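You operate a simulated robot arm through the tools that you are given. There is no shell and no other tool. Be economical: measure what you need, move in short steps, check, and stop when the job is done.

You are at the controls of a simulated two-armed robot. One attempt, no reset.

Task
Take the blue buffer module and put it on top of the first folded crate. Then open the case with the blue band, put the blue relay on the short bench top away in the inside of the case with the blue band and shut the case again. Then put the orange reel on top of the second folded crate. Then put the orange light meter on the clear end of the cable bench away on the shelf under the lamp table. Then fetch the green spool and set it on top of the grey reel. Then take the black sensor board and put it on the top of the wall ledge. Then take the pot with the blue lid and leave it on top of the white reel. Then take the brown carton that says "plugs" from the short bench top and leave it on the press bench top. Then switch the value one switch on. Then put the white bottle in the black letter tray. Then stack the 7 W spot bulb from the desk top under the sockets on top of the 5 W spot bulb. Do these in the order given.

It is judged by the outcome, as a careful person would: the job done as asked, and still so three seconds after it is handed in. It fails if anything else is knocked over, pushed out of place, dropped, spilled or broken. A push-on lid holds only when it is set on centred and level and pressed home; a screw cap is set on level and turned clockwise until tight.

Robot
Two 7-joint arms with two-finger parallel grippers on one trunk, on a base that drives. Base frame: it is fixed to the floor where the robot stands at the start and does not move with it; the origin is under the middle of the robot, x ahead of it, y to its left, z up. Units: mm, degrees, N and s.
The left shoulder is at the start at [70, 188, 1215], the right one opposite. Places, roughly: black letter tray (17x15x4 cm) [500, -3500, 800]; brown carton [750, -1250, 750]; case with the blue band [600, -7100, 1300]; first folded crate (40x30x8 cm) [-300, 600, 200]; green spool (9x8x5 cm) [-1400, 500, 200]; grey reel (15x14x11 cm) [0, 900, 800]; inside of the case with the blue band [600, -7100, 1300]; orange light meter [-1250, 500, 750]; orange reel (15x14x11 cm) [-200, 900, 800]; press bench top [600, -3800, 800]; second folded crate (40x30x8 cm) [-800, 700, 200]; shelf under the lamp table [-3800, -1400, 400]; spot bulb [-3500, -6250, 750]; top of the wall ledge [-3900, -3000, 1200]; value one switch [600, -1100, 800]; white bottle (5x5x15 cm) [-1800, -6600, 800]; white reel (15x14x11 cm) [-400, 600, 800]. Payload 3.91 kg a hand.
The tool frame of a hand sits at the grasp point between the pads (the TCP): z along the fingers, y along the line on which they close. The tips reach 30 mm beyond it. The gripper opens to 110 mm. The fingers are 20 mm wide and 10 mm thick; the gripper's body (48 by 112 mm) begins 55 mm behind the TCP.
Orientation is told as [roll, pitch, yaw] about the base's x, y, z axes, in that order, counted from this pose: with the fingers straight down and closing along the base's y, the tool's x points along the base's -x, its y along +y and its z along -z.

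Tools
- The arms move only by the tool servo_tool. It takes "left_increments", "right_increments" or both (then of equal length, played together; a hand with none holds still); each is a list of rows, each a list of 6 numbers: the shift along the tool's x, y, z in cm, then the turn, a rotation vector about the tool's x, y, z in degrees. In form: [[tx, ty, tz, wx, wy, wz], ...]. A call has 1 to 20 rows; each row is the pose to reach, as a shift and turn from the pose commanded when the call began, along the tool's axes at that moment. "left_fingers" and "right_fingers" are, for a hand that has rows, the gripper command, from -1 (shut) to 1 (fully open), values between in proportion, set as the call begins (left out, the last holds). Rows are played at 5 a second. More than 50 mm and 8.6 degrees between two rows, or a gripper value outside its range, and nothing of the call is played. Where a pose cannot be reached the arm comes as near as it can. A force on the tool above 40 N (or 10 N above the force at the start of the call, whichever is more), or a blocked arm, ends the call early, and 0.2 s more pass. Each finger travels about 72 mm/s and halts on what it meets, pressing with about 29 N; the grip force reading is that of the motor and also rises with nothing between the fingers. The clock runs only during rows and for 0.2 s after the last one: add rows that repeat a pose to give the fingers time. The reply holds the time, the measured pose of the TCP, the force on the tool along the base axes, the opening and the grip force, in the units named above and with some noise, with the torque about the TCP (base axes, N m) and any sound that the robot's microphone picked up, and new pictures: "views" is both (left out), scene, wrist or none (wrist: the cameras of the hands that moved).
- Cameras (640 x 400 px; columns grow to the right, rows downward): "scene" is now at [121.4, 39.9, 1426.7]; the picture's right is [0.47, -0.88, 0.00], its down [-0.71, -0.38, -0.59] and it looks along [0.52, 0.28, -0.81] (base axes); focal length 214 px, centre (320, 200). "left" rides on the left gripper at [72, -17, -103] in its tool frame; the picture's right is [0.23, 0.97, 0.00], its down [-0.76, 0.18, -0.62] and it looks along [-0.61, 0.14, 0.78] (tool axes); focal length 222 px, centre (320, 200). "right" rides on the right gripper at [72, 17, -103] in its tool frame; the picture's right is [-0.23, 0.97, 0.00], its down [-0.76, -0.18, -0.62] and it looks along [-0.61, -0.14, 0.78] (tool axes); focal length 222 px, centre (320, 200). There is no depth. A picture from a camera that has moved, and an enlarged one, comes with that camera's place and axes in the base frame and with its lens. The place of the scene camera against the robot may be out by one fixed shift of up to 18 mm in any direction.
- move_column(by): slides the trunk up (or, below 0, down) by that many mm; the arms and the scene camera ride with it, the base frame stays. It gives what a move gives, with no picture.
- drive_base(legs): drives the robot by 1 to 6 legs, each [ahead, turn to the left] in mm and degrees, along the robot's own axes; the way and the turn of a leg run together, so that a leg with both is an arc; at most 1500 mm and 180 degrees a leg. The arms and the cameras ride along, it lands a little off, and it stops where it bumps. It gives what a move gives, and a new picture of the scene camera.
- head_to(pan, tilt): turns the head with the scene camera to pan (to the left, within 86 degrees either way) and tilt (down, from -29 to 69), counted from straight ahead of the robot. It gives what a move gives, and a new picture of the scene camera.
- inspect(camera, box): a new picture of the part [left, top, right, bottom] of that camera's present view, enlarged. It takes no simulated time.
- hand_in(): hands the job in; it is judged then, once.

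Go step by step. Nothing tells you exact positions but the pictures and the camera data: compare them with the known pose of the tool, close in by small moves and look again before you grip or let go. The budget is 556 turns and 360 pictures, counting those below and the enlarged ones. Unless the task says otherwise, let go and move clear before handing in.

The tools are called after "Emit:" as a command line: name --argument value ..., lists and objects as JSON in quotes. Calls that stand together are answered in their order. servo_tool: Moves the arms, as the interface text tells. Its arguments: {"type":"object","properties":{"left_increments":{"type":"array","items":{"type":"array","items":{"type":"number"}}},"left_fingers":{"type":"number"},"right_increments":{"type":"array","items":{"type":"array","items":{"type":"number"}}},"right_fingers":{"type":"number"},"views":{"type":"string","enum":["both","scene","wrist","none"]}},"required":[]} The other tools are called the same way: move_column (by) slides the trunk up or down; drive_base (legs) drives the base; head_to (pan, tilt) turns the head that bears the scene camera; inspect (camera, box) takes an enlarged picture of a part of a camera's view; hand_in () hands the job in.

At the start:

```text
t: 0.0
left_tcp_pos: [430.1, 464.9, 1150.2]
left_tool_rot: [0.0, 0.0, 0.0]
left_wrist_force: [-1.1, 0.0, -0.1]
left_torque: [0.0, 0.02, -0.03]
left_finger_gap: 110.2
left_finger_force: 0.0
right_tcp_pos: [456.2, 8.8, 1148.4]
right_tool_rot: [0.1, 0.0, 0.0]
right_wrist_force: [0.9, 0.7, 0.6]
right_torque: [-0.03, 0.02, -0.02]
right_finger_gap: 109.8
right_finger_force: 0.1
trunk travel left (down, up): [-725.0, 215.0]
robot x, y, heading: [0.3, 0.6, -0.1]
head pan, tilt: [28.3, 54.0]
```

scene: 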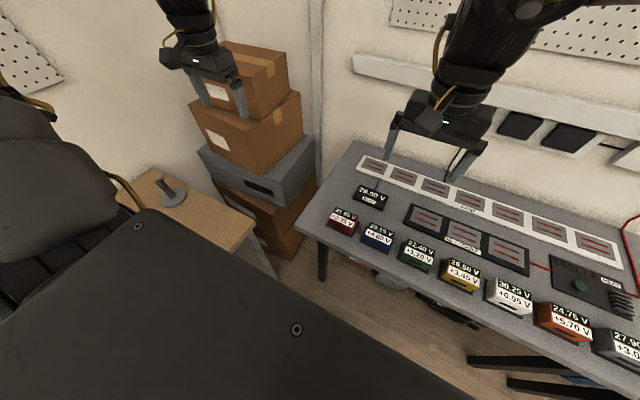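
right: 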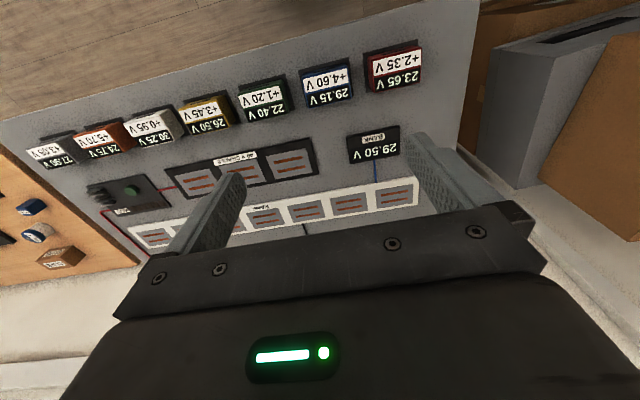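
left: 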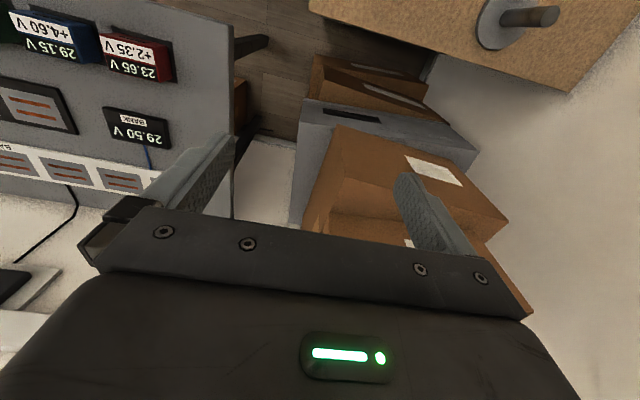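

I see a bench ahead with coloured voltage modules, including a blue one, and boxes to the left. I'll look around with the head to map the surroundings first.

Emit:
head_to --pan -20 --tilt 40

Emit:
head_to --pan 80 --tilt 40

```text
t: 1.2
left_tcp_pos: [430.8, 464.8, 1151.5]
left_tool_rot: [0.0, 0.0, 0.0]
left_wrist_force: [-0.5, 1.1, 0.5]
left_torque: [-0.03, -0.01, 0.0]
left_finger_gap: 110.1
left_finger_force: 0.1
right_tcp_pos: [456.5, 9.7, 1148.2]
right_tool_rot: [0.0, 0.1, 0.1]
right_wrist_force: [-0.6, 0.4, 0.0]
right_torque: [-0.01, 0.0, 0.01]
right_finger_gap: 109.8
right_finger_force: 0.1
trunk travel left (down, up): [-725.0, 215.0]
robot x, y, heading: [2.0, -1.3, -0.1]
head pan, tilt: [-20.0, 40.0]
camera scene: at [136.9, -23.8, 1446.2], right [-0.34, -0.94, 0.0], down [-0.6, 0.22, -0.77], along [0.72, -0.26, -0.64], focal length 214 px, centre (320, 200)
```

scene: 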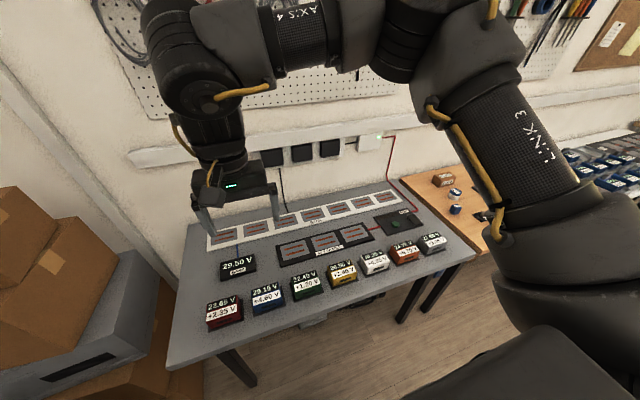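

```text
t: 2.9
left_tcp_pos: [430.4, 464.1, 1151.6]
left_tool_rot: [0.0, -0.1, 0.0]
left_wrist_force: [-0.6, 0.1, 0.3]
left_torque: [0.02, -0.03, 0.01]
left_finger_gap: 109.9
left_finger_force: 0.0
right_tcp_pos: [456.9, 8.2, 1148.8]
right_tool_rot: [0.0, 0.0, 0.1]
right_wrist_force: [-1.1, -0.4, 0.3]
right_torque: [0.0, -0.04, -0.01]
right_finger_gap: 110.0
right_finger_force: 0.0
trunk travel left (down, up): [-725.0, 215.0]
robot x, y, heading: [3.9, -4.8, 0.1]
head pan, tilt: [80.0, 40.0]
camera scene: at [71.9, 88.8, 1446.2], right [0.98, -0.17, 0.0], down [-0.11, -0.63, -0.77], along [0.13, 0.75, -0.64], focal length 214 px, centre (320, 200)
```

scene: 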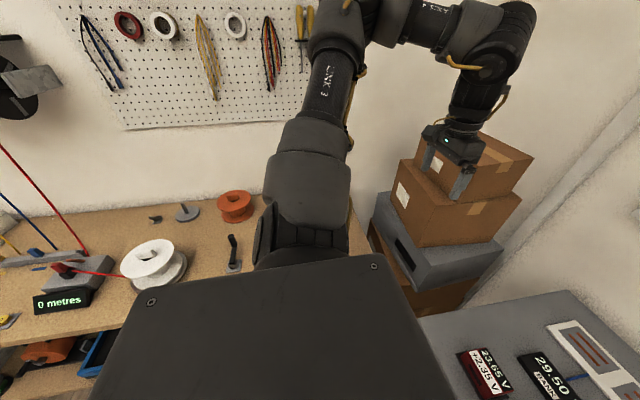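

The blue module sits at roughly [490, 30, 780]. I'll enlarge the wrist view to see its shape and the neighbouring bench.

Emit:
inspect --camera "right" --box '[200, 30, 440, 180]'

Emit:
head_to --pan 20 --tilt 60

```text
2.67 times, centred on (320, 105) of right
camera zoom: at [385.6, 25.3, 1252.5], right [0.23, 0.97, 0.0], down [0.76, -0.18, 0.62], along [0.61, -0.14, -0.78], focal length 592 px, centre (320, 453)
```

zoom: 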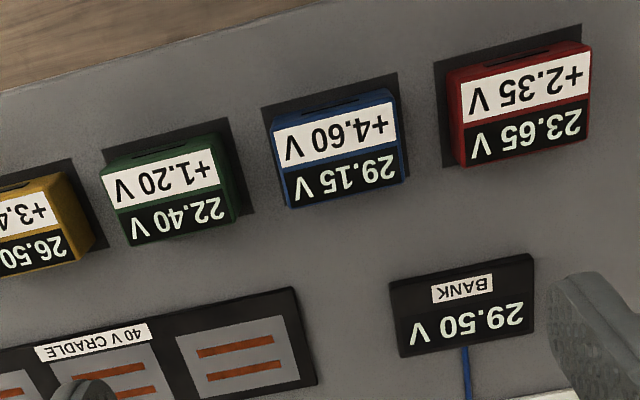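

```text
t: 4.2
left_tcp_pos: [430.3, 465.0, 1151.5]
left_tool_rot: [-0.1, 0.0, 0.1]
left_wrist_force: [-0.6, -0.5, 0.0]
left_torque: [-0.03, 0.0, 0.02]
left_finger_gap: 110.2
left_finger_force: 0.1
right_tcp_pos: [457.0, 9.1, 1149.3]
right_tool_rot: [0.0, 0.0, 0.0]
right_wrist_force: [-0.4, 0.4, 0.0]
right_torque: [-0.02, 0.04, 0.02]
right_finger_gap: 109.8
right_finger_force: 0.0
trunk travel left (down, up): [-725.0, 215.0]
robot x, y, heading: [0.1, 1.1, -0.2]
head pan, tilt: [20.0, 60.0]
camera scene: at [119.7, 28.0, 1419.4], right [0.34, -0.94, 0.0], down [-0.81, -0.3, -0.5], along [0.47, 0.17, -0.87], focal length 214 px, centre (320, 200)
```

scene: 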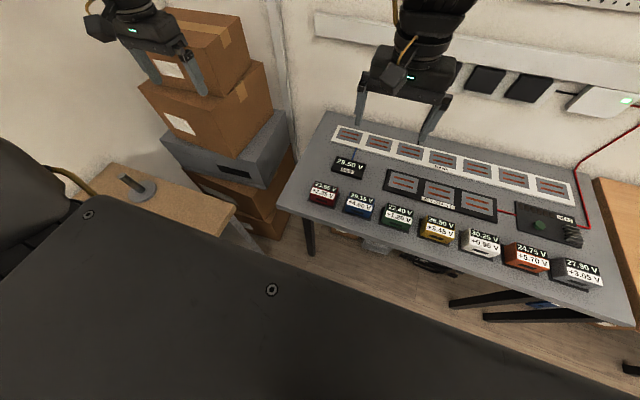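

The module's body is about 90 mm wide in y and 70 deep in x, near [478, 18]. I'll turn the right tool 90° to close along x, and lower the trunk.

Emit:
servo_tool --right_increments '[[0, 0, 0, 0, 0, -8], [0, 0, 0, 0, 0, -16], [-0.5, 0, 0, 0, 0, -24], [-1, 0, 0, 0, 0, -32], [-1, 0, 0, 0, 0, -40], [-1.5, 0, 0, 0, 0, -48], [-1.8, 0, 0, 0, 0, -56], [-2.1, 1, 0, 0, 0, -64], [-2.1, 1, 0, 0, 0, -72], [-2.1, 1, 0, 0, 0, -80], [-2.1, 1, 0, 0, 0, -88], [-2.1, 1, 0, 0, 0, -90], [-2.1, 1, 0, 0, 0, -90]]' --right_fingers 1 --views "none"

Emit:
move_column --by -250

Emit:
inspect --camera "right" --box '[0, 0, 640, 400]'

```text
t: 6.5
left_tcp_pos: [442.4, 461.8, 1146.9]
left_tool_rot: [0.1, 0.6, 0.0]
left_wrist_force: [2.1, -0.4, 0.1]
left_torque: [0.02, 0.08, -0.02]
left_finger_gap: 110.0
left_finger_force: 0.1
right_tcp_pos: [512.6, 57.0, 1333.8]
right_tool_rot: [-3.2, 3.0, 75.4]
right_wrist_force: [8.6, 69.0, -119.5]
right_torque: [-0.55, -2.6, -1.61]
right_finger_gap: 110.2
right_finger_force: 0.0
right hand out of reach, approached as far as the arm can: row 4, 5, 6, 7, 8, 9, 10, 11
trunk travel left (down, up): [-725.0, 215.0]
robot x, y, heading: [-0.6, 2.9, 0.0]
head pan, tilt: [20.0, 60.0]
stopped in row 11 (right hand): the force on the tool passed its limit (the readings are from after the stop); the commanded pose is now the measured one
```

```text
t: 9.1
left_tcp_pos: [430.1, 464.3, 900.1]
left_tool_rot: [0.1, 0.0, 0.1]
left_wrist_force: [0.2, 1.2, 0.9]
left_torque: [-0.03, 0.01, 0.02]
left_finger_gap: 109.9
left_finger_force: 0.1
right_tcp_pos: [498.6, 60.6, 1086.7]
right_tool_rot: [-3.7, 3.1, 75.8]
right_wrist_force: [-12.2, 67.9, -122.1]
right_torque: [-0.15, -5.53, -3.03]
right_finger_gap: 109.9
right_finger_force: 0.1
trunk travel left (down, up): [-475.0, 465.0]
robot x, y, heading: [3.6, -2.4, -0.2]
head pan, tilt: [20.0, 60.0]
```

```text
1.00 times, centred on (320, 200) of right
camera zoom: at [460.2, 0.9, 1193.5], right [-0.89, 0.46, -0.08], down [0.33, 0.74, 0.59], along [0.33, 0.5, -0.8], focal length 222 px, centre (320, 200)
```

zoom: 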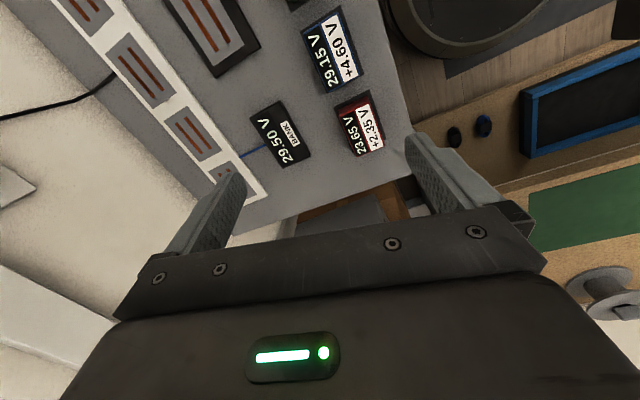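

The hand was blocked on something while turning; I'll back it away with the reverse turn and look.

Emit:
head_to --pan -10 --tilt 20

```text
t: 10.2
left_tcp_pos: [429.8, 464.4, 901.6]
left_tool_rot: [0.1, 0.0, 0.1]
left_wrist_force: [-0.1, 0.4, -0.4]
left_torque: [0.01, -0.02, -0.01]
left_finger_gap: 110.0
left_finger_force: 0.1
right_tcp_pos: [498.0, 61.4, 1088.2]
right_tool_rot: [-3.6, 3.1, 75.7]
right_wrist_force: [-11.4, 66.6, -122.1]
right_torque: [-0.09, -5.53, -3.01]
right_finger_gap: 109.9
right_finger_force: 0.2
trunk travel left (down, up): [-475.0, 465.0]
robot x, y, heading: [1.4, 0.2, 0.3]
head pan, tilt: [-10.0, 20.0]
camera scene: at [148.5, -11.0, 1227.5], right [-0.17, -0.98, 0.0], down [-0.34, 0.06, -0.94], along [0.93, -0.16, -0.34], focal length 214 px, centre (320, 200)
```

scene: 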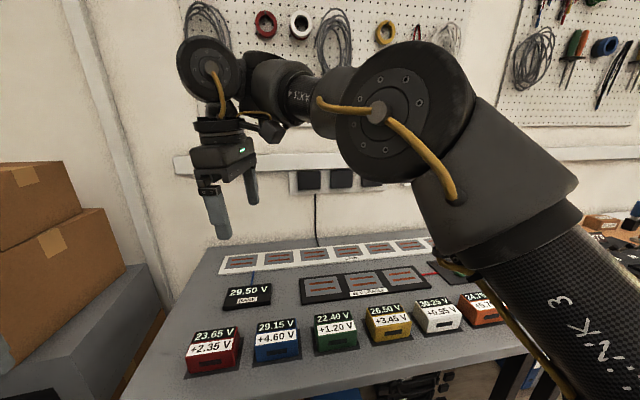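

The right gripper presses on its own forearm; I'll unwind and turn the other way (yaw −90).

Emit:
servo_tool --right_increments '[[0, 0, 0, 0, 0, 8], [0, 0, 0, 0, 0, 16], [0, 0, 0, 0, 0, 24], [0, 0, 0, 0, 0, 32], [0, 0, 0, 0, 0, 40], [0, 0, 0, 0, 0, 48], [0, 0, 0, 0, 0, 56], [0, 0, 0, 0, 0, 64], [0, 0, 0, 0, 0, 72], [0, 0, 0, 0, 0, 76], [0, 0, 0, 0, 0, 76]]' --views "scene"

```text
t: 10.4
left_tcp_pos: [429.4, 463.7, 901.2]
left_tool_rot: [-0.2, 0.0, 0.0]
left_wrist_force: [0.9, 0.4, 0.0]
left_torque: [0.0, 0.0, 0.05]
left_finger_gap: 109.9
left_finger_force: 0.0
right_tcp_pos: [497.1, 62.4, 1087.1]
right_tool_rot: [-3.4, 2.6, 75.6]
right_wrist_force: [1.1, 32.5, -64.5]
right_torque: [0.39, -1.95, -1.0]
right_finger_gap: 110.2
right_finger_force: 0.1
trunk travel left (down, up): [-475.0, 465.0]
robot x, y, heading: [-0.9, 2.8, -0.2]
head pan, tilt: [-10.0, 20.0]
stopped in row 1 (right hand): the force on the tool passed its limit (the readings are from after the stop); the commanded pose is now the measured one
camera scene: at [148.6, -11.0, 1227.6], right [-0.17, -0.98, 0.0], down [-0.34, 0.06, -0.94], along [0.93, -0.16, -0.34], focal length 214 px, centre (320, 200)
```

scene: 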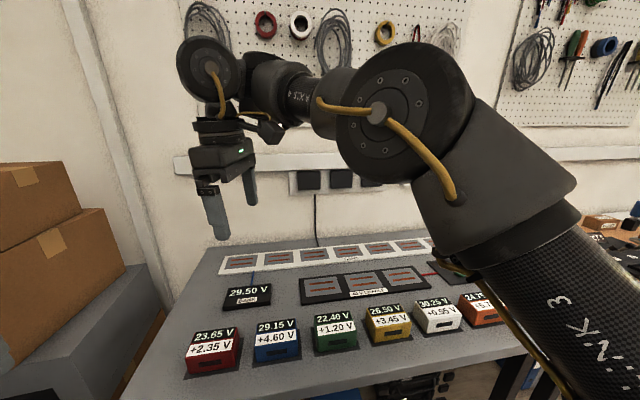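

Force is dropping as it unwinds; again.

Emit:
servo_tool --right_increments '[[0, 0, 1, 0, 0, 8], [0, 0, 2, 0, 0, 16], [0, 0, 3, 0, 0, 24], [0, 0, 4, 0, 0, 32], [0, 0, 5, 0, 0, 40], [0, 0, 6, 0, 0, 48], [0, 0, 7, 0, 0, 56], [0, 0, 8, 0, 0, 64], [0, 0, 9, 0, 0, 72], [0, 0, 9, 0, 0, 76], [0, 0, 9, 0, 0, 76]]' --views "none"

Emit:
servo_tool --right_increments '[[0, 0, 1, 0, 0, 8], [0, 0, 2, 0, 0, 16], [0, 0, 3, 0, 0, 24], [0, 0, 4, 0, 0, 32], [0, 0, 5, 0, 0, 40], [0, 0, 5, 0, 0, 40]]' --views "scene"

```text
t: 10.7
left_tcp_pos: [430.5, 464.7, 900.3]
left_tool_rot: [-0.1, 0.0, 0.1]
left_wrist_force: [-0.7, -0.5, 0.2]
left_torque: [0.02, 0.0, -0.06]
left_finger_gap: 110.1
left_finger_force: 0.1
right_tcp_pos: [498.8, 63.1, 1086.3]
right_tool_rot: [-3.4, 2.3, 75.2]
right_wrist_force: [-12.2, 13.3, -15.5]
right_torque: [-0.59, -2.0, -1.26]
right_finger_gap: 109.9
right_finger_force: 0.1
trunk travel left (down, up): [-475.0, 465.0]
robot x, y, heading: [-1.8, -0.5, -0.1]
head pan, tilt: [-10.0, 20.0]
stopped in row 1 (right hand): the force on the tool passed its limit (the readings are from after the stop); the commanded pose is now the measured one
```

```text
t: 12.1
left_tcp_pos: [429.5, 465.0, 901.2]
left_tool_rot: [-0.1, 0.0, 0.1]
left_wrist_force: [0.0, 0.2, -0.5]
left_torque: [-0.01, -0.01, 0.01]
left_finger_gap: 110.0
left_finger_force: 0.1
right_tcp_pos: [508.9, 67.1, 1045.8]
right_tool_rot: [-4.2, -0.3, 35.5]
right_wrist_force: [-0.5, 0.1, 0.4]
right_torque: [0.05, -0.02, 0.0]
right_finger_gap: 110.1
right_finger_force: 0.1
right hand out of reach, approached as far as the arm can: row 3, 4, 5, 6
trunk travel left (down, up): [-475.0, 465.0]
robot x, y, heading: [-2.7, 0.3, 0.0]
head pan, tilt: [-10.0, 20.0]
camera scene: at [148.3, -11.1, 1227.6], right [-0.17, -0.98, 0.0], down [-0.34, 0.06, -0.94], along [0.93, -0.16, -0.34], focal length 214 px, centre (320, 200)
```

scene: 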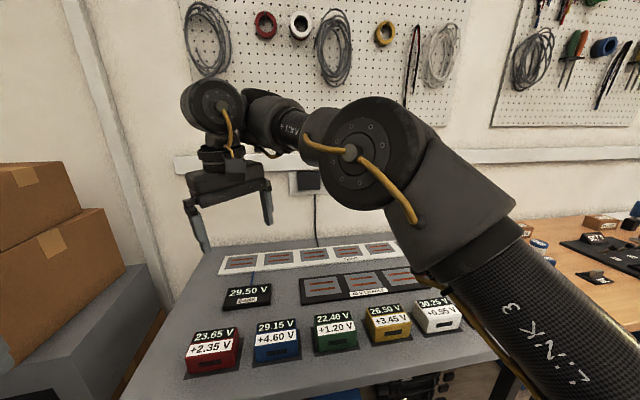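

Emit:
servo_tool --right_increments '[[0.7, -0.3, 1, -0.5, 0, 5], [1.4, -0.6, 2, -1, 0, 10], [2, -0.9, 3, -1.5, 0, 15], [2.7, -1.2, 4, -2, 0, 20], [3.4, -1.4, 5, -3, 0, 25], [4, -1.6, 6, -3, 0, 30], [4.7, -1.9, 7, -4, 0, 35], [5.4, -2.2, 7, -4, 0, 35], [5.4, -2.2, 7, -4, 0, 35]]' --views "none"

Emit:
servo_tool --right_increments '[[0, 0, 0, 0, 0, 8], [0, 0, 0, 0, 0, 16], [0, 0, 0, 0, 0, 24], [0, 0, 0, 0, 0, 32], [0, 0, 0, 0, 0, 40], [0, 0, 0, 0, 0, 48], [0, 0, 0, 0, 0, 56], [0, 0, 0, 0, 0, 64], [0, 0, 0, 0, 0, 72], [0, 0, 0, 0, 0, 80], [0, 0, 0, 0, 0, 88], [0, 0, 0, 0, 0, 90]]' --views "both"

```text
t: 14.1
left_tcp_pos: [428.8, 465.9, 901.4]
left_tool_rot: [0.0, 0.1, 0.1]
left_wrist_force: [0.8, 0.9, -0.4]
left_torque: [-0.02, 0.0, 0.02]
left_finger_gap: 110.0
left_finger_force: 0.0
right_tcp_pos: [542.2, 62.5, 1022.2]
right_tool_rot: [0.6, -1.2, 0.5]
right_wrist_force: [-0.5, -0.9, 0.0]
right_torque: [0.03, 0.03, 0.02]
right_finger_gap: 110.2
right_finger_force: 0.1
right hand out of reach, approached as far as the arm can: row 1, 2, 3, 4, 5, 6, 7, 8, 9
trunk travel left (down, up): [-475.0, 465.0]
robot x, y, heading: [-0.3, 0.4, 0.1]
head pan, tilt: [-10.0, 20.0]
```

```text
t: 16.7
left_tcp_pos: [429.8, 465.4, 900.3]
left_tool_rot: [-0.1, 0.0, 0.1]
left_wrist_force: [-0.7, -0.8, 0.4]
left_torque: [-0.01, 0.03, 0.03]
left_finger_gap: 109.8
left_finger_force: 0.0
right_tcp_pos: [542.1, 60.5, 1023.9]
right_tool_rot: [1.2, 0.6, -89.5]
right_wrist_force: [0.1, 0.0, 0.2]
right_torque: [-0.02, 0.01, 0.02]
right_finger_gap: 109.8
right_finger_force: 0.1
trunk travel left (down, up): [-475.0, 465.0]
robot x, y, heading: [1.0, -0.7, -0.0]
head pan, tilt: [-10.0, 20.0]
camera scene: at [148.5, -11.1, 1227.6], right [-0.17, -0.98, 0.0], down [-0.34, 0.06, -0.94], along [0.93, -0.16, -0.34], focal length 214 px, centre (320, 200)
camera right: at [557.4, 132.0, 1129.0], right [0.98, -0.22, 0.02], down [-0.19, -0.77, 0.61], along [-0.12, -0.6, -0.79], focal length 222 px, centre (320, 200)
```

scene: 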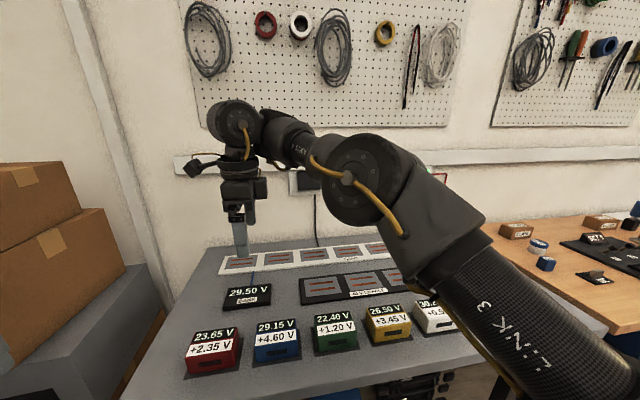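
right: 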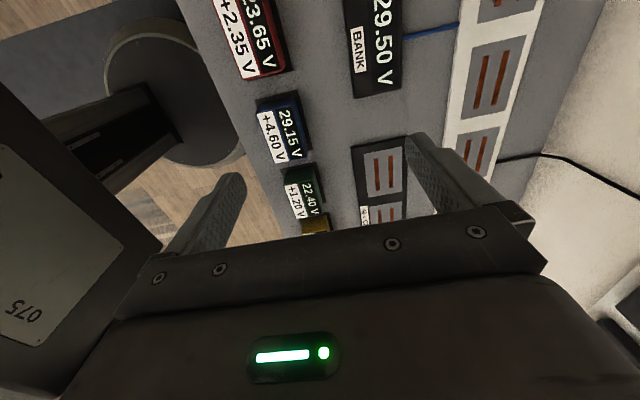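

Yaw −90 works. Now position over the module and lower the trunk.

Emit:
servo_tool --right_increments '[[-1, -1.6, 0, 0, 0, 0], [-2, -3.2, 0, 0, 0, 0], [-3, -4.8, 0, 0, 0, 0], [-4.2, -6.4, 0, 0, 0, 0], [-4.2, -6.4, 0, 0, 0, 0]]' --views "none"

Emit:
move_column --by -110

Emit:
inspect --camera "right" --box '[0, 0, 640, 400]'

```text
t: 17.9
left_tcp_pos: [429.4, 464.8, 899.7]
left_tool_rot: [-0.1, -0.2, 0.2]
left_wrist_force: [-1.0, -0.1, -0.9]
left_torque: [0.0, 0.0, 0.03]
left_finger_gap: 110.1
left_finger_force: 0.0
right_tcp_pos: [520.1, 48.1, 1058.5]
right_tool_rot: [1.3, 0.5, -89.5]
right_wrist_force: [0.2, -0.4, -0.4]
right_torque: [0.03, 0.02, -0.01]
right_finger_gap: 109.9
right_finger_force: 0.1
right hand out of reach, approached as far as the arm can: row 1, 2, 3, 4, 5
trunk travel left (down, up): [-475.0, 465.0]
robot x, y, heading: [-0.8, 2.9, -0.0]
head pan, tilt: [-10.0, 20.0]
```

```text
t: 19.3
left_tcp_pos: [429.5, 465.0, 790.2]
left_tool_rot: [-0.1, 0.0, 0.1]
left_wrist_force: [0.7, 0.5, -0.5]
left_torque: [0.0, 0.01, 0.0]
left_finger_gap: 109.8
left_finger_force: 0.0
right_tcp_pos: [521.3, 48.1, 948.6]
right_tool_rot: [1.3, 0.5, -89.4]
right_wrist_force: [0.0, 1.0, 0.3]
right_torque: [-0.03, -0.04, 0.01]
right_finger_gap: 109.9
right_finger_force: 0.0
trunk travel left (down, up): [-365.0, 575.0]
robot x, y, heading: [1.3, -5.6, -0.1]
head pan, tilt: [-10.0, 20.0]
```

```text
1.00 times, centred on (320, 200) of right
camera zoom: at [536.0, 120.0, 1052.9], right [0.98, -0.22, 0.02], down [-0.18, -0.77, 0.61], along [-0.12, -0.6, -0.79], focal length 222 px, centre (320, 200)
```

zoom: 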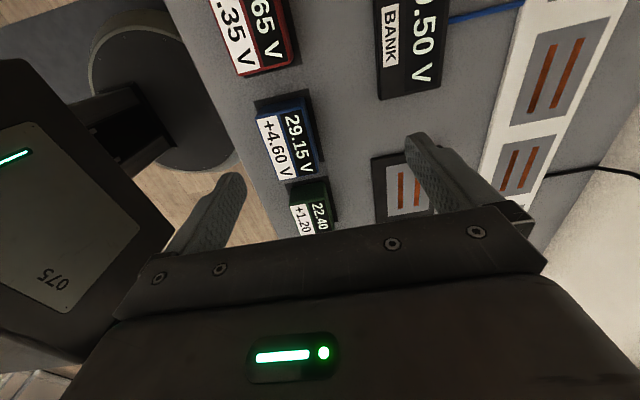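

The right arm sits in an awkward configuration. I'll move it outward and down to the right to see if it frees (checking clearance: staying above z≈900).

Emit:
servo_tool --right_increments '[[-4, 0, 0, 0, 0, 0], [-8, 0, 0, 0, 0, 0], [-12, 0, 0, 0, 0, 0], [-16, 0, 0, 0, 0, 0], [-20, 0, 0, 0, 0, 0], [-20, 0, 2, 0, 0, 0], [-20, 0, 4, 0, 0, 0], [-20, 0, 4, 0, 0, 0]]' --views "scene"

```text
t: 21.1
left_tcp_pos: [430.6, 464.8, 790.0]
left_tool_rot: [0.0, 0.0, 0.0]
left_wrist_force: [-0.5, -0.7, 0.4]
left_torque: [0.0, 0.0, 0.0]
left_finger_gap: 109.8
left_finger_force: 0.1
right_tcp_pos: [564.4, -123.1, 986.9]
right_tool_rot: [1.2, 0.6, -89.4]
right_wrist_force: [-1.0, -0.8, 0.5]
right_torque: [0.02, 0.05, 0.01]
right_finger_gap: 110.0
right_finger_force: 0.1
right hand out of reach, approached as far as the arm can: row 1, 2, 3, 4, 5, 6, 7, 8
trunk travel left (down, up): [-365.0, 575.0]
robot x, y, heading: [-1.2, 2.2, -0.0]
head pan, tilt: [-10.0, 20.0]
camera scene: at [148.6, -11.1, 1117.6], right [-0.17, -0.98, 0.0], down [-0.34, 0.06, -0.94], along [0.93, -0.16, -0.34], focal length 214 px, centre (320, 200)
```

scene: 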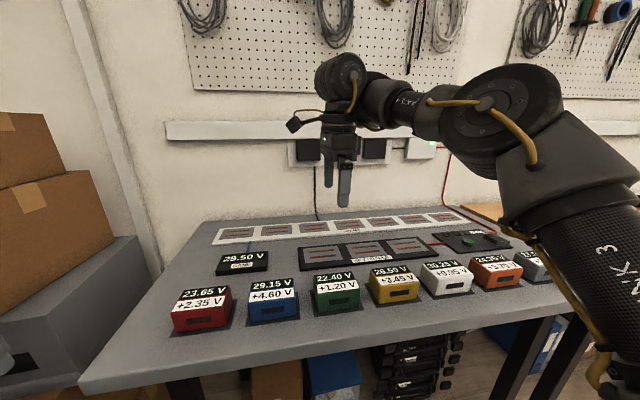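

I'll raise the trunk, go back to yaw 0, and try to regain the starting arm posture.

Emit:
move_column --by 150

Emit:
servo_tool --right_increments '[[0, 0, 0, 0, 0, -8], [0, 0, 0, 0, 0, -16], [0, 0, 0, 0, 0, -24], [0, 0, 0, 0, 0, -32], [0, 0, 0, 0, 0, -40], [0, 0, 0, 0, 0, -48], [0, 0, 0, 0, 0, -56], [0, 0, 0, 0, 0, -64], [0, 0, 0, 0, 0, -72], [0, 0, 0, 0, 0, -80], [0, 0, 0, 0, 0, -88], [0, 0, 0, 0, 0, -90]]' --views "none"

Emit:
servo_tool --right_increments '[[2, 2, 2, 0, 0, 0], [4, 4, 4, 0, 0, 0], [6, 6, 6, 0, 0, 0], [8, 8, 8, 0, 0, 0], [10, 10, 10, 0, 0, 0], [11, 13, 12, 0, 0, 0], [11, 13, 14, 0, 0, 0], [11, 13, 16, 0, 0, 0], [11, 13, 18, 0, 0, 0], [11, 13, 20, 0, 0, 0], [11, 13, 22, 0, 0, 0], [11, 13, 22, 0, 0, 0]]' --views "scene"

```text
t: 22.9
left_tcp_pos: [430.1, 465.2, 941.2]
left_tool_rot: [-0.1, 0.1, 0.1]
left_wrist_force: [1.6, 0.0, -0.5]
left_torque: [0.01, 0.04, 0.01]
left_finger_gap: 110.1
left_finger_force: 0.0
right_tcp_pos: [564.2, -123.6, 1136.7]
right_tool_rot: [1.2, 0.6, -89.4]
right_wrist_force: [-1.1, -0.2, 0.3]
right_torque: [0.0, -0.02, 0.01]
right_finger_gap: 110.0
right_finger_force: 0.1
trunk travel left (down, up): [-515.0, 425.0]
robot x, y, heading: [-0.8, -1.2, 0.0]
head pan, tilt: [-10.0, 20.0]
```

```text
t: 25.5
left_tcp_pos: [430.0, 464.7, 941.7]
left_tool_rot: [-0.1, 0.0, 0.1]
left_wrist_force: [0.3, -0.5, -0.7]
left_torque: [-0.02, -0.02, 0.0]
left_finger_gap: 110.1
left_finger_force: 0.0
right_tcp_pos: [563.2, -121.5, 1137.0]
right_tool_rot: [0.6, -1.3, 0.7]
right_wrist_force: [0.3, 0.2, 0.0]
right_torque: [-0.01, 0.01, -0.02]
right_finger_gap: 109.9
right_finger_force: 0.1
trunk travel left (down, up): [-515.0, 425.0]
robot x, y, heading: [0.4, 0.2, 0.2]
head pan, tilt: [-10.0, 20.0]
```

```text
t: 28.1
left_tcp_pos: [429.0, 465.3, 941.1]
left_tool_rot: [-0.1, -0.1, 0.1]
left_wrist_force: [0.2, 0.2, -0.5]
left_torque: [0.01, -0.02, -0.02]
left_finger_gap: 110.2
left_finger_force: 0.0
right_tcp_pos: [575.7, 79.5, 979.2]
right_tool_rot: [0.5, -1.2, 0.7]
right_wrist_force: [0.4, -0.6, 0.1]
right_torque: [-0.03, -0.02, 0.01]
right_finger_gap: 110.0
right_finger_force: 0.0
right hand out of reach, approached as far as the arm can: row 1, 2, 3, 4, 5, 6, 7, 8, 9, 10, 11, 12
trunk travel left (down, up): [-515.0, 425.0]
robot x, y, heading: [-0.5, -0.4, -0.3]
head pan, tilt: [-10.0, 20.0]
camera scene: at [147.2, -11.0, 1267.8], right [-0.17, -0.98, 0.0], down [-0.34, 0.06, -0.94], along [0.93, -0.16, -0.34], focal length 214 px, centre (320, 200)
```

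scene: 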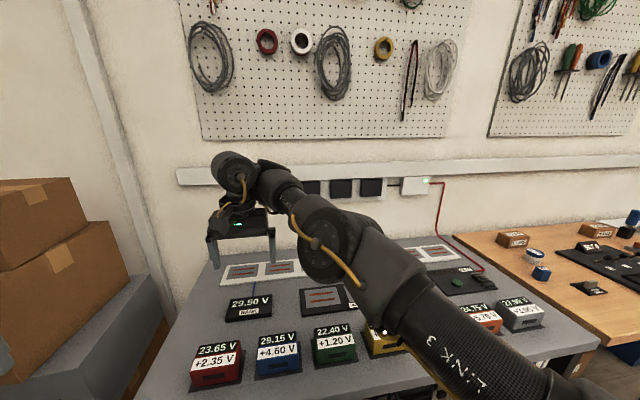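

I'll try tilting the fingers forward, pulling the hand in, then turning them down again so that the elbow folds upward.

Emit:
servo_tool --right_increments '[[0, 0, 0, 0, -8, 0], [0, 0, 0, 0, -16, 0], [0, 0, 0, 0, -24, 0], [0, 0, 0, 0, -32, 0], [0, 0, 0, 0, -40, 0], [0, 0, 0, 0, -48, 0], [3, -1, 0, 0, -48, 0], [6, -2, 0, 0, -48, 0], [9, -4, 0, 0, -48, 0], [12, -7, 0, 0, -48, 0], [12, -7, 0, 0, -48, 0]]' --views "scene"

```text
t: 30.2
left_tcp_pos: [429.9, 464.3, 940.8]
left_tool_rot: [0.0, -0.1, 0.2]
left_wrist_force: [0.7, -0.2, 0.2]
left_torque: [-0.03, -0.02, 0.01]
left_finger_gap: 110.0
left_finger_force: 0.0
right_tcp_pos: [577.8, 45.2, 1218.8]
right_tool_rot: [6.7, -31.6, -2.4]
right_wrist_force: [-0.3, 0.3, 0.7]
right_torque: [-0.01, 0.01, 0.01]
right_finger_gap: 109.8
right_finger_force: 0.1
right hand out of reach, approached as far as the arm can: row 1, 2, 3, 4, 5, 6, 7, 8, 9, 10
trunk travel left (down, up): [-515.0, 425.0]
robot x, y, heading: [-1.4, 0.5, 0.1]
head pan, tilt: [-10.0, 20.0]
stopped in row 10 (right hand): the arm was blocked; the commanded pose is now the measured one
camera scene: at [147.0, -12.3, 1267.9], right [-0.17, -0.98, 0.0], down [-0.34, 0.06, -0.94], along [0.93, -0.16, -0.34], focal length 214 px, centre (320, 200)
```

scene: 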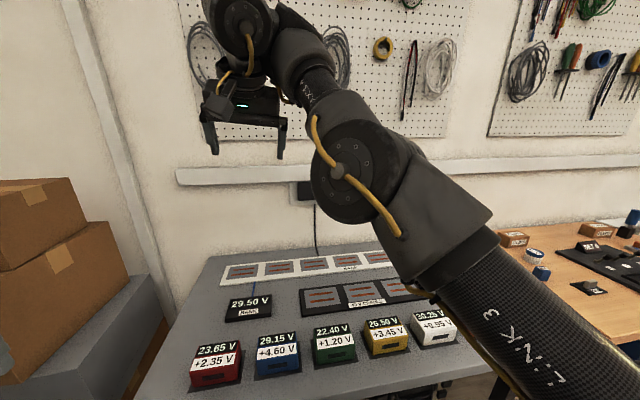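

Emit:
head_to --pan -35 --tilt 25

```text
t: 31.1
left_tcp_pos: [430.0, 465.8, 941.3]
left_tool_rot: [-0.2, 0.0, 0.1]
left_wrist_force: [0.7, 0.0, -0.6]
left_torque: [-0.02, 0.0, 0.01]
left_finger_gap: 109.7
left_finger_force: 0.0
right_tcp_pos: [579.0, 45.1, 1218.4]
right_tool_rot: [6.6, -31.6, -2.3]
right_wrist_force: [0.7, 0.9, -0.4]
right_torque: [0.0, -0.03, -0.01]
right_finger_gap: 110.1
right_finger_force: 0.1
trunk travel left (down, up): [-515.0, 425.0]
robot x, y, heading: [-1.0, 0.2, -0.0]
head pan, tilt: [-35.0, 25.0]
camera scene: at [132.4, -47.7, 1259.5], right [-0.57, -0.82, 0.0], down [-0.35, 0.24, -0.91], along [0.74, -0.52, -0.42], focal length 214 px, centre (320, 200)
```

scene: 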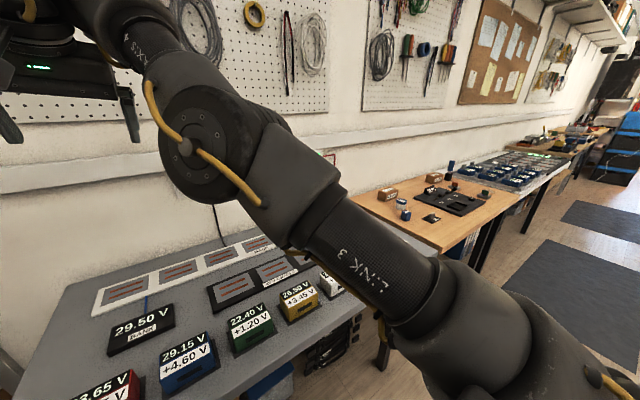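

I'll tilt the fingers to the left (roll +) to make the elbow swing outboard, while restoring pitch.

Emit:
servo_tool --right_increments '[[0, 0, 0, -4, 5, 0], [0, 0, 0, -8, 10, 0], [0, 0, 0, -12, 16, 0], [0, 0, 0, -16, 21, 0], [0, 0, 0, -20, 26, 0], [0, 0, 0, -25, 31, 0], [0, 0, 0, -33, 31, 0], [0, 0, 0, -41, 31, 0], [0, 0, 0, -49, 31, 0], [0, 0, 0, -57, 31, 0], [0, 0, 0, -64, 31, 0], [0, 0, 0, -64, 31, 0]]' --views "scene"

```text
t: 33.7
left_tcp_pos: [429.8, 465.4, 940.8]
left_tool_rot: [-0.1, 0.0, 0.1]
left_wrist_force: [0.4, -0.5, 0.4]
left_torque: [-0.05, -0.04, 0.02]
left_finger_gap: 110.0
left_finger_force: 0.1
right_tcp_pos: [577.6, 48.1, 1218.7]
right_tool_rot: [65.7, -7.7, 16.2]
right_wrist_force: [-0.3, 0.1, -0.3]
right_torque: [-0.02, 0.02, 0.0]
right_finger_gap: 110.0
right_finger_force: 0.0
trunk travel left (down, up): [-515.0, 425.0]
robot x, y, heading: [4.8, -3.2, -0.0]
head pan, tilt: [-35.0, 25.0]
camera scene: at [132.1, -47.8, 1259.6], right [-0.57, -0.82, 0.0], down [-0.35, 0.24, -0.91], along [0.74, -0.52, -0.42], focal length 214 px, centre (320, 200)
```

scene: 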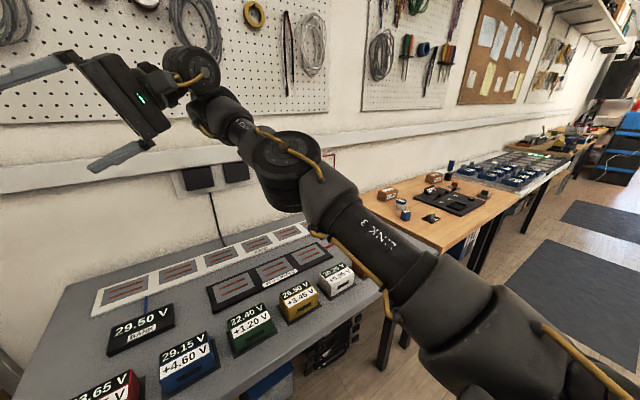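

Freed. Now pull the hand back toward the body so the elbow folds.

Emit:
servo_tool --right_increments '[[3, -0.8, -0.3, 0, 0, 0], [6, -1.6, -0.6, 0, 0, 0], [9, -2.4, -0.9, 0, 0, 0], [12, -3.2, -1.2, 0, 0, 0], [15, -4, -1.5, 0, 0, 0], [17.3, -4.8, -1.7, 0, 0, 0], [17.3, -4.8, -1.7, 0, 0, 0]]' --views "scene"

```text
t: 35.3
left_tcp_pos: [429.8, 464.6, 940.6]
left_tool_rot: [0.0, 0.0, 0.2]
left_wrist_force: [0.6, -0.1, 0.3]
left_torque: [0.0, 0.0, 0.01]
left_finger_gap: 109.9
left_finger_force: 0.1
right_tcp_pos: [427.9, -32.0, 1157.3]
right_tool_rot: [65.6, -7.6, 16.1]
right_wrist_force: [0.2, -0.1, -0.3]
right_torque: [-0.02, 0.01, -0.01]
right_finger_gap: 110.1
right_finger_force: 0.0
right hand out of reach, approached as far as the arm can: row 1, 2
trunk travel left (down, up): [-515.0, 425.0]
robot x, y, heading: [-1.4, -3.7, -0.2]
head pan, tilt: [-35.0, 25.0]
camera scene: at [132.8, -47.5, 1259.5], right [-0.57, -0.82, 0.0], down [-0.35, 0.24, -0.91], along [0.74, -0.52, -0.42], focal length 214 px, centre (320, 200)
```

scene: 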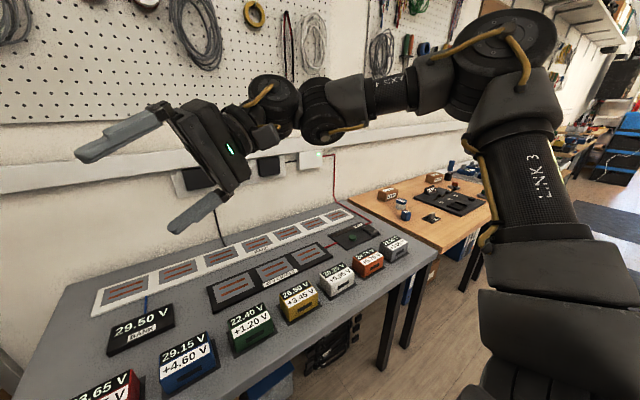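

The elbow is up and outboard again. Rotate the fingers back down.

Emit:
servo_tool --right_increments '[[0, 0, 0, 8, 0, 0], [0, 0, 0, 16, 0, 0], [0, 0, 0, 24, 0, 0], [0, 0, 0, 32, 0, 0], [0, 0, 0, 40, 0, 0], [0, 0, 0, 48, 0, 0], [0, 0, 0, 56, 0, 0], [0, 0, 0, 65.6, 0, 0]]' --views "none"

Emit:
servo_tool --right_increments '[[0, 0, 0, 0, 4, 8], [0, 0, 0, 0, 7.6, 16]]' --views "none"

```text
refused: row 8 steps farther than a row can; nothing moved
```

```text
refused: row 1 steps farther than a row can; nothing moved
```

Emit:
servo_tool --right_increments '[[0, 0, 0, 8, 0, 0], [0, 0, 0, 16, 0, 0], [0, 0, 0, 24, 0, 0], [0, 0, 0, 32, 0, 0], [0, 0, 0, 40, 0, 0], [0, 0, 0, 48, 0, 0], [0, 0, 0, 56, 0, 0], [0, 0, 0, 64, 0, 0], [0, 0, 0, 65.6, 0, 0]]' --views "none"

Emit:
servo_tool --right_increments '[[0, 0, 0, 0, 2.5, 5.3], [0, 0, 0, 0, 5, 10.6], [0, 0, 0, 0, 7.6, 16]]' --views "none"

Emit:
servo_tool --right_increments '[[0, 0, 0, 0, 0, 8], [0, 0, 0, 0, 0, 16], [0, 0, 0, 0, 0, 24], [0, 0, 0, 0, 0, 32], [0, 0, 0, 0, 0, 40], [0, 0, 0, 0, 0, 48], [0, 0, 0, 0, 0, 56], [0, 0, 0, 0, 0, 64], [0, 0, 0, 0, 0, 72], [0, 0, 0, 0, 0, 80], [0, 0, 0, 0, 0, 88], [0, 0, 0, 0, 0, 90]]' --views "scene"

```text
t: 37.3
left_tcp_pos: [430.6, 464.9, 939.8]
left_tool_rot: [-0.2, 0.0, 0.1]
left_wrist_force: [0.3, -1.1, 0.3]
left_torque: [0.01, 0.02, 0.0]
left_finger_gap: 110.0
left_finger_force: 0.1
right_tcp_pos: [439.6, -22.3, 1153.2]
right_tool_rot: [0.1, -7.5, 16.1]
right_wrist_force: [-0.5, 0.6, 0.7]
right_torque: [-0.01, -0.01, -0.02]
right_finger_gap: 109.9
right_finger_force: 0.0
right hand out of reach, approached as far as the arm can: row 8, 9
trunk travel left (down, up): [-515.0, 425.0]
robot x, y, heading: [0.8, 1.3, -0.4]
head pan, tilt: [-35.0, 25.0]
```

```text
t: 38.1
left_tcp_pos: [431.0, 464.2, 940.2]
left_tool_rot: [-0.1, 0.1, 0.0]
left_wrist_force: [0.3, 0.3, -0.1]
left_torque: [-0.02, 0.01, -0.02]
left_finger_gap: 109.7
left_finger_force: 0.1
right_tcp_pos: [439.0, -21.4, 1152.6]
right_tool_rot: [1.0, 0.4, 0.2]
right_wrist_force: [0.6, 0.3, 0.4]
right_torque: [-0.01, -0.01, 0.03]
right_finger_gap: 109.9
right_finger_force: 0.1
trunk travel left (down, up): [-515.0, 425.0]
robot x, y, heading: [2.1, -4.8, -0.2]
head pan, tilt: [-35.0, 25.0]
```

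```text
t: 40.7
left_tcp_pos: [429.7, 464.3, 939.3]
left_tool_rot: [-0.1, 0.0, 0.1]
left_wrist_force: [0.3, -0.6, 0.1]
left_torque: [-0.01, -0.01, 0.01]
left_finger_gap: 110.1
left_finger_force: 0.1
right_tcp_pos: [439.1, -22.2, 1153.5]
right_tool_rot: [-0.3, 1.0, -90.0]
right_wrist_force: [0.4, 0.0, -0.5]
right_torque: [0.01, 0.0, 0.01]
right_finger_gap: 110.0
right_finger_force: 0.0
trunk travel left (down, up): [-515.0, 425.0]
robot x, y, heading: [-0.2, 0.6, 0.1]
head pan, tilt: [-35.0, 25.0]
camera scene: at [132.5, -47.8, 1259.5], right [-0.57, -0.82, 0.0], down [-0.35, 0.24, -0.91], along [0.74, -0.52, -0.42], focal length 214 px, centre (320, 200)
```

scene: 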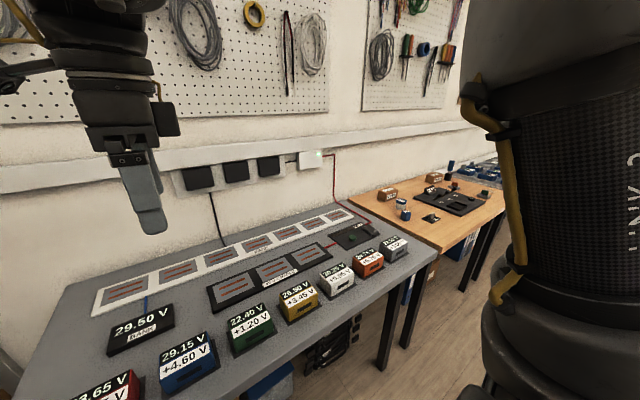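

Now at yaw −90 with a good posture. Move over the module and down.

Emit:
servo_tool --right_increments '[[1, 1, 4, 0, 0, 0], [2, 2, 8, 0, 0, 0], [3, 3, 12, 0, 0, 0], [4, 3.9, 16, 0, 0, 0], [4, 3.9, 20, 0, 0, 0], [4, 3.9, 20, 0, 0, 0]]' --views "wrist"

```text
t: 42.1
left_tcp_pos: [428.8, 464.9, 941.4]
left_tool_rot: [-0.1, 0.0, 0.0]
left_wrist_force: [-0.2, 0.1, 0.6]
left_torque: [-0.01, 0.01, 0.0]
left_finger_gap: 110.2
left_finger_force: 0.1
right_tcp_pos: [477.4, 21.4, 954.7]
right_tool_rot: [-0.3, 1.1, -89.7]
right_wrist_force: [-0.2, 0.4, 0.3]
right_torque: [-0.03, -0.04, -0.02]
right_finger_gap: 109.6
right_finger_force: 0.0
trunk travel left (down, up): [-515.0, 425.0]
robot x, y, heading: [-0.2, -2.2, 0.1]
head pan, tilt: [-35.0, 25.0]
camera right: at [496.1, 92.5, 1059.1], right [0.97, -0.22, -0.01], down [-0.17, -0.77, 0.61], along [-0.14, -0.59, -0.79], focal length 222 px, centre (320, 200)
```

right: 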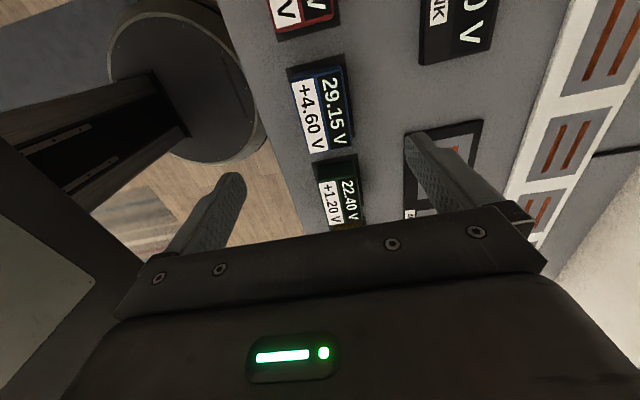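

Emit:
servo_tool --right_increments '[[-0.5, 0.2, 4, 0, 0, 0], [-0.5, 0.2, 8, 0, 0, 0], [-0.5, 0.2, 12, 0, 0, 0], [-0.5, 0.2, 12, 0, 0, 0]]' --views "both"

```text
t: 43.1
left_tcp_pos: [428.9, 464.5, 940.8]
left_tool_rot: [-0.1, 0.0, 0.0]
left_wrist_force: [0.1, 1.3, -0.2]
left_torque: [0.03, -0.01, 0.0]
left_finger_gap: 109.8
left_finger_force: 0.1
right_tcp_pos: [480.5, 17.5, 832.2]
right_tool_rot: [-0.2, 1.1, -89.6]
right_wrist_force: [0.5, 0.7, -0.2]
right_torque: [0.01, -0.02, -0.01]
right_finger_gap: 109.7
right_finger_force: 0.0
trunk travel left (down, up): [-515.0, 425.0]
robot x, y, heading: [1.7, 0.5, 0.0]
head pan, tilt: [-35.0, 25.0]
camera scene: at [131.5, -47.7, 1259.6], right [-0.57, -0.82, 0.0], down [-0.35, 0.24, -0.91], along [0.74, -0.52, -0.42], focal length 214 px, centre (320, 200)
camera right: at [498.3, 87.0, 938.0], right [0.97, -0.22, -0.01], down [-0.17, -0.77, 0.61], along [-0.14, -0.59, -0.79], focal length 222 px, centre (320, 200)
```

scene: 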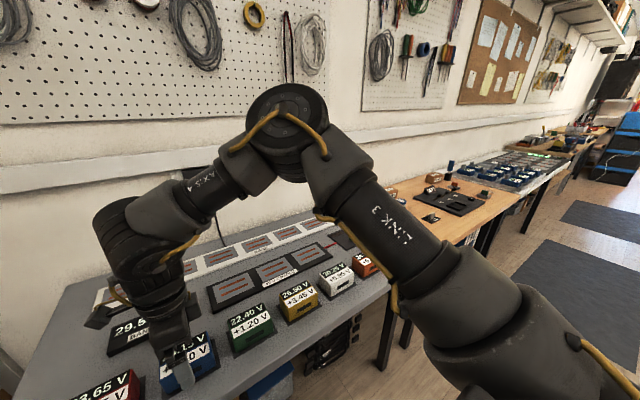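
right: 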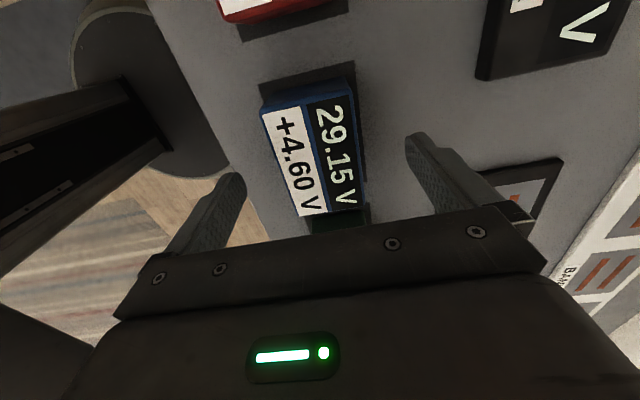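

Emit:
servo_tool --right_increments '[[-1, 0, 1.5, 0, 0, 0], [-1, 0, 3, 0, 0, 0], [-1, 0, 4.4, 0, 0, 0], [-1, 0, 4.4, 0, 0, 0]]' --views "both"

```text
t: 44.1
left_tcp_pos: [430.1, 464.9, 940.6]
left_tool_rot: [-0.1, 0.0, 0.2]
left_wrist_force: [-0.1, -0.5, 0.2]
left_torque: [0.0, 0.03, -0.02]
left_finger_gap: 110.1
left_finger_force: 0.0
right_tcp_pos: [478.8, 9.9, 791.3]
right_tool_rot: [-0.1, 1.2, -89.7]
right_wrist_force: [0.4, -0.4, -0.4]
right_torque: [-0.03, -0.02, 0.02]
right_finger_gap: 110.0
right_finger_force: 0.0
trunk travel left (down, up): [-515.0, 425.0]
robot x, y, heading: [3.0, -2.1, 0.0]
head pan, tilt: [-35.0, 25.0]
camera scene: at [132.2, -47.7, 1259.6], right [-0.57, -0.82, 0.0], down [-0.35, 0.24, -0.91], along [0.74, -0.52, -0.42], focal length 214 px, centre (320, 200)
camera right: at [497.0, 79.9, 896.2], right [0.97, -0.22, -0.01], down [-0.17, -0.77, 0.61], along [-0.14, -0.59, -0.79], focal length 222 px, centre (320, 200)
```

scene: 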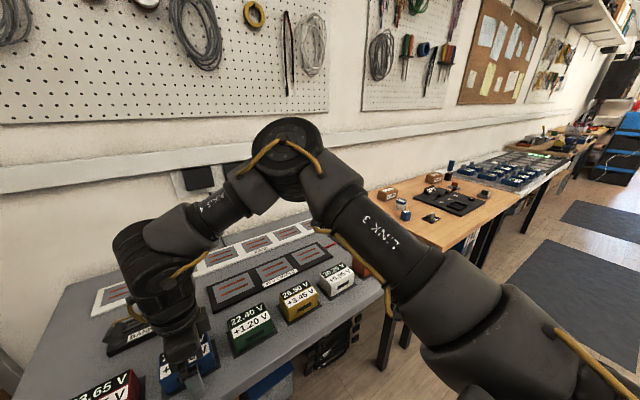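
right: 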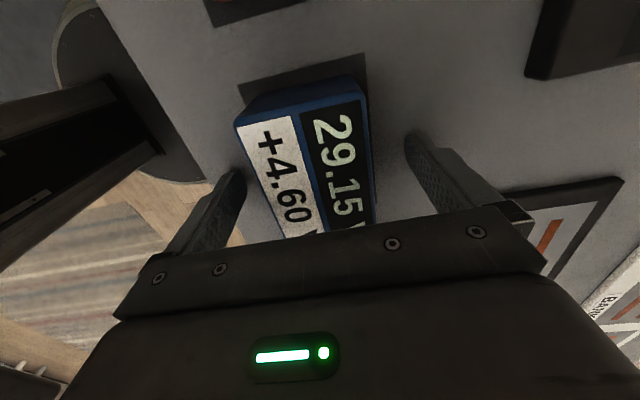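

Emit:
servo_tool --right_increments '[[0, 0, 0.5, 0, 0, 0], [0, 0, 1.0, 0, 0, 0], [0, 0, 1.0, 0, 0, 0]]' --views "none"

Emit:
servo_tool --right_increments '[[0, 0, 0, 0, 0, 0], [0, 0, 0, 0, 0, 0], [0, 0, 0, 0, 0, 0], [0, 0, 0, 0, 0, 0], [0, 0, 0, 0, 0, 0]]' --right_fingers -1 --views "wrist"

```text
t: 44.6
left_tcp_pos: [431.3, 464.1, 941.7]
left_tool_rot: [0.0, 0.1, 0.1]
left_wrist_force: [0.2, -0.3, 0.4]
left_torque: [0.01, 0.04, -0.01]
left_finger_gap: 110.1
left_finger_force: 0.1
right_tcp_pos: [479.4, 10.0, 790.2]
right_tool_rot: [0.1, 1.2, -89.7]
right_wrist_force: [-3.3, -5.0, 20.6]
right_torque: [-0.36, 1.3, 0.28]
right_finger_gap: 110.2
right_finger_force: 0.2
trunk travel left (down, up): [-515.0, 425.0]
robot x, y, heading: [-1.5, 1.0, -0.1]
head pan, tilt: [-35.0, 25.0]
stopped in row 2 (right hand): the force on the tool passed its limit (the readings are from after the stop); the commanded pose is now the measured one
```

```text
t: 45.8
left_tcp_pos: [427.5, 464.5, 942.1]
left_tool_rot: [-0.1, -0.1, 0.2]
left_wrist_force: [0.2, 0.3, -0.1]
left_torque: [0.01, 0.03, 0.0]
left_finger_gap: 109.8
left_finger_force: 0.1
right_tcp_pos: [478.2, 10.8, 790.3]
right_tool_rot: [0.2, 1.3, -89.9]
right_wrist_force: [-5.4, 1.7, 30.9]
right_torque: [0.05, 1.12, -0.09]
right_finger_gap: 55.7
right_finger_force: 29.7
trunk travel left (down, up): [-515.0, 425.0]
robot x, y, heading: [-1.7, 4.5, -0.0]
head pan, tilt: [-35.0, 25.0]
camera right: at [496.0, 80.6, 896.0], right [0.97, -0.22, 0.0], down [-0.18, -0.78, 0.61], along [-0.14, -0.59, -0.8], focal length 222 px, centre (320, 200)
```

right: 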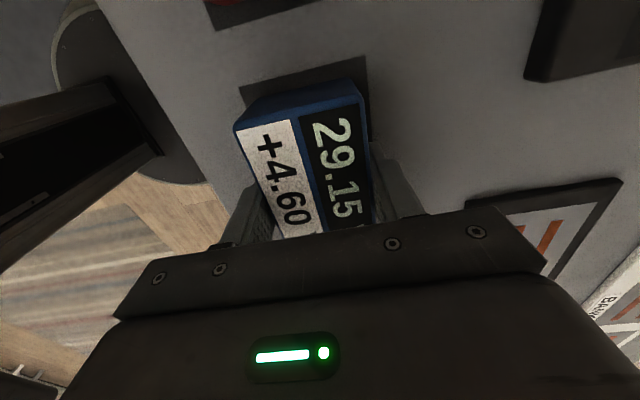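

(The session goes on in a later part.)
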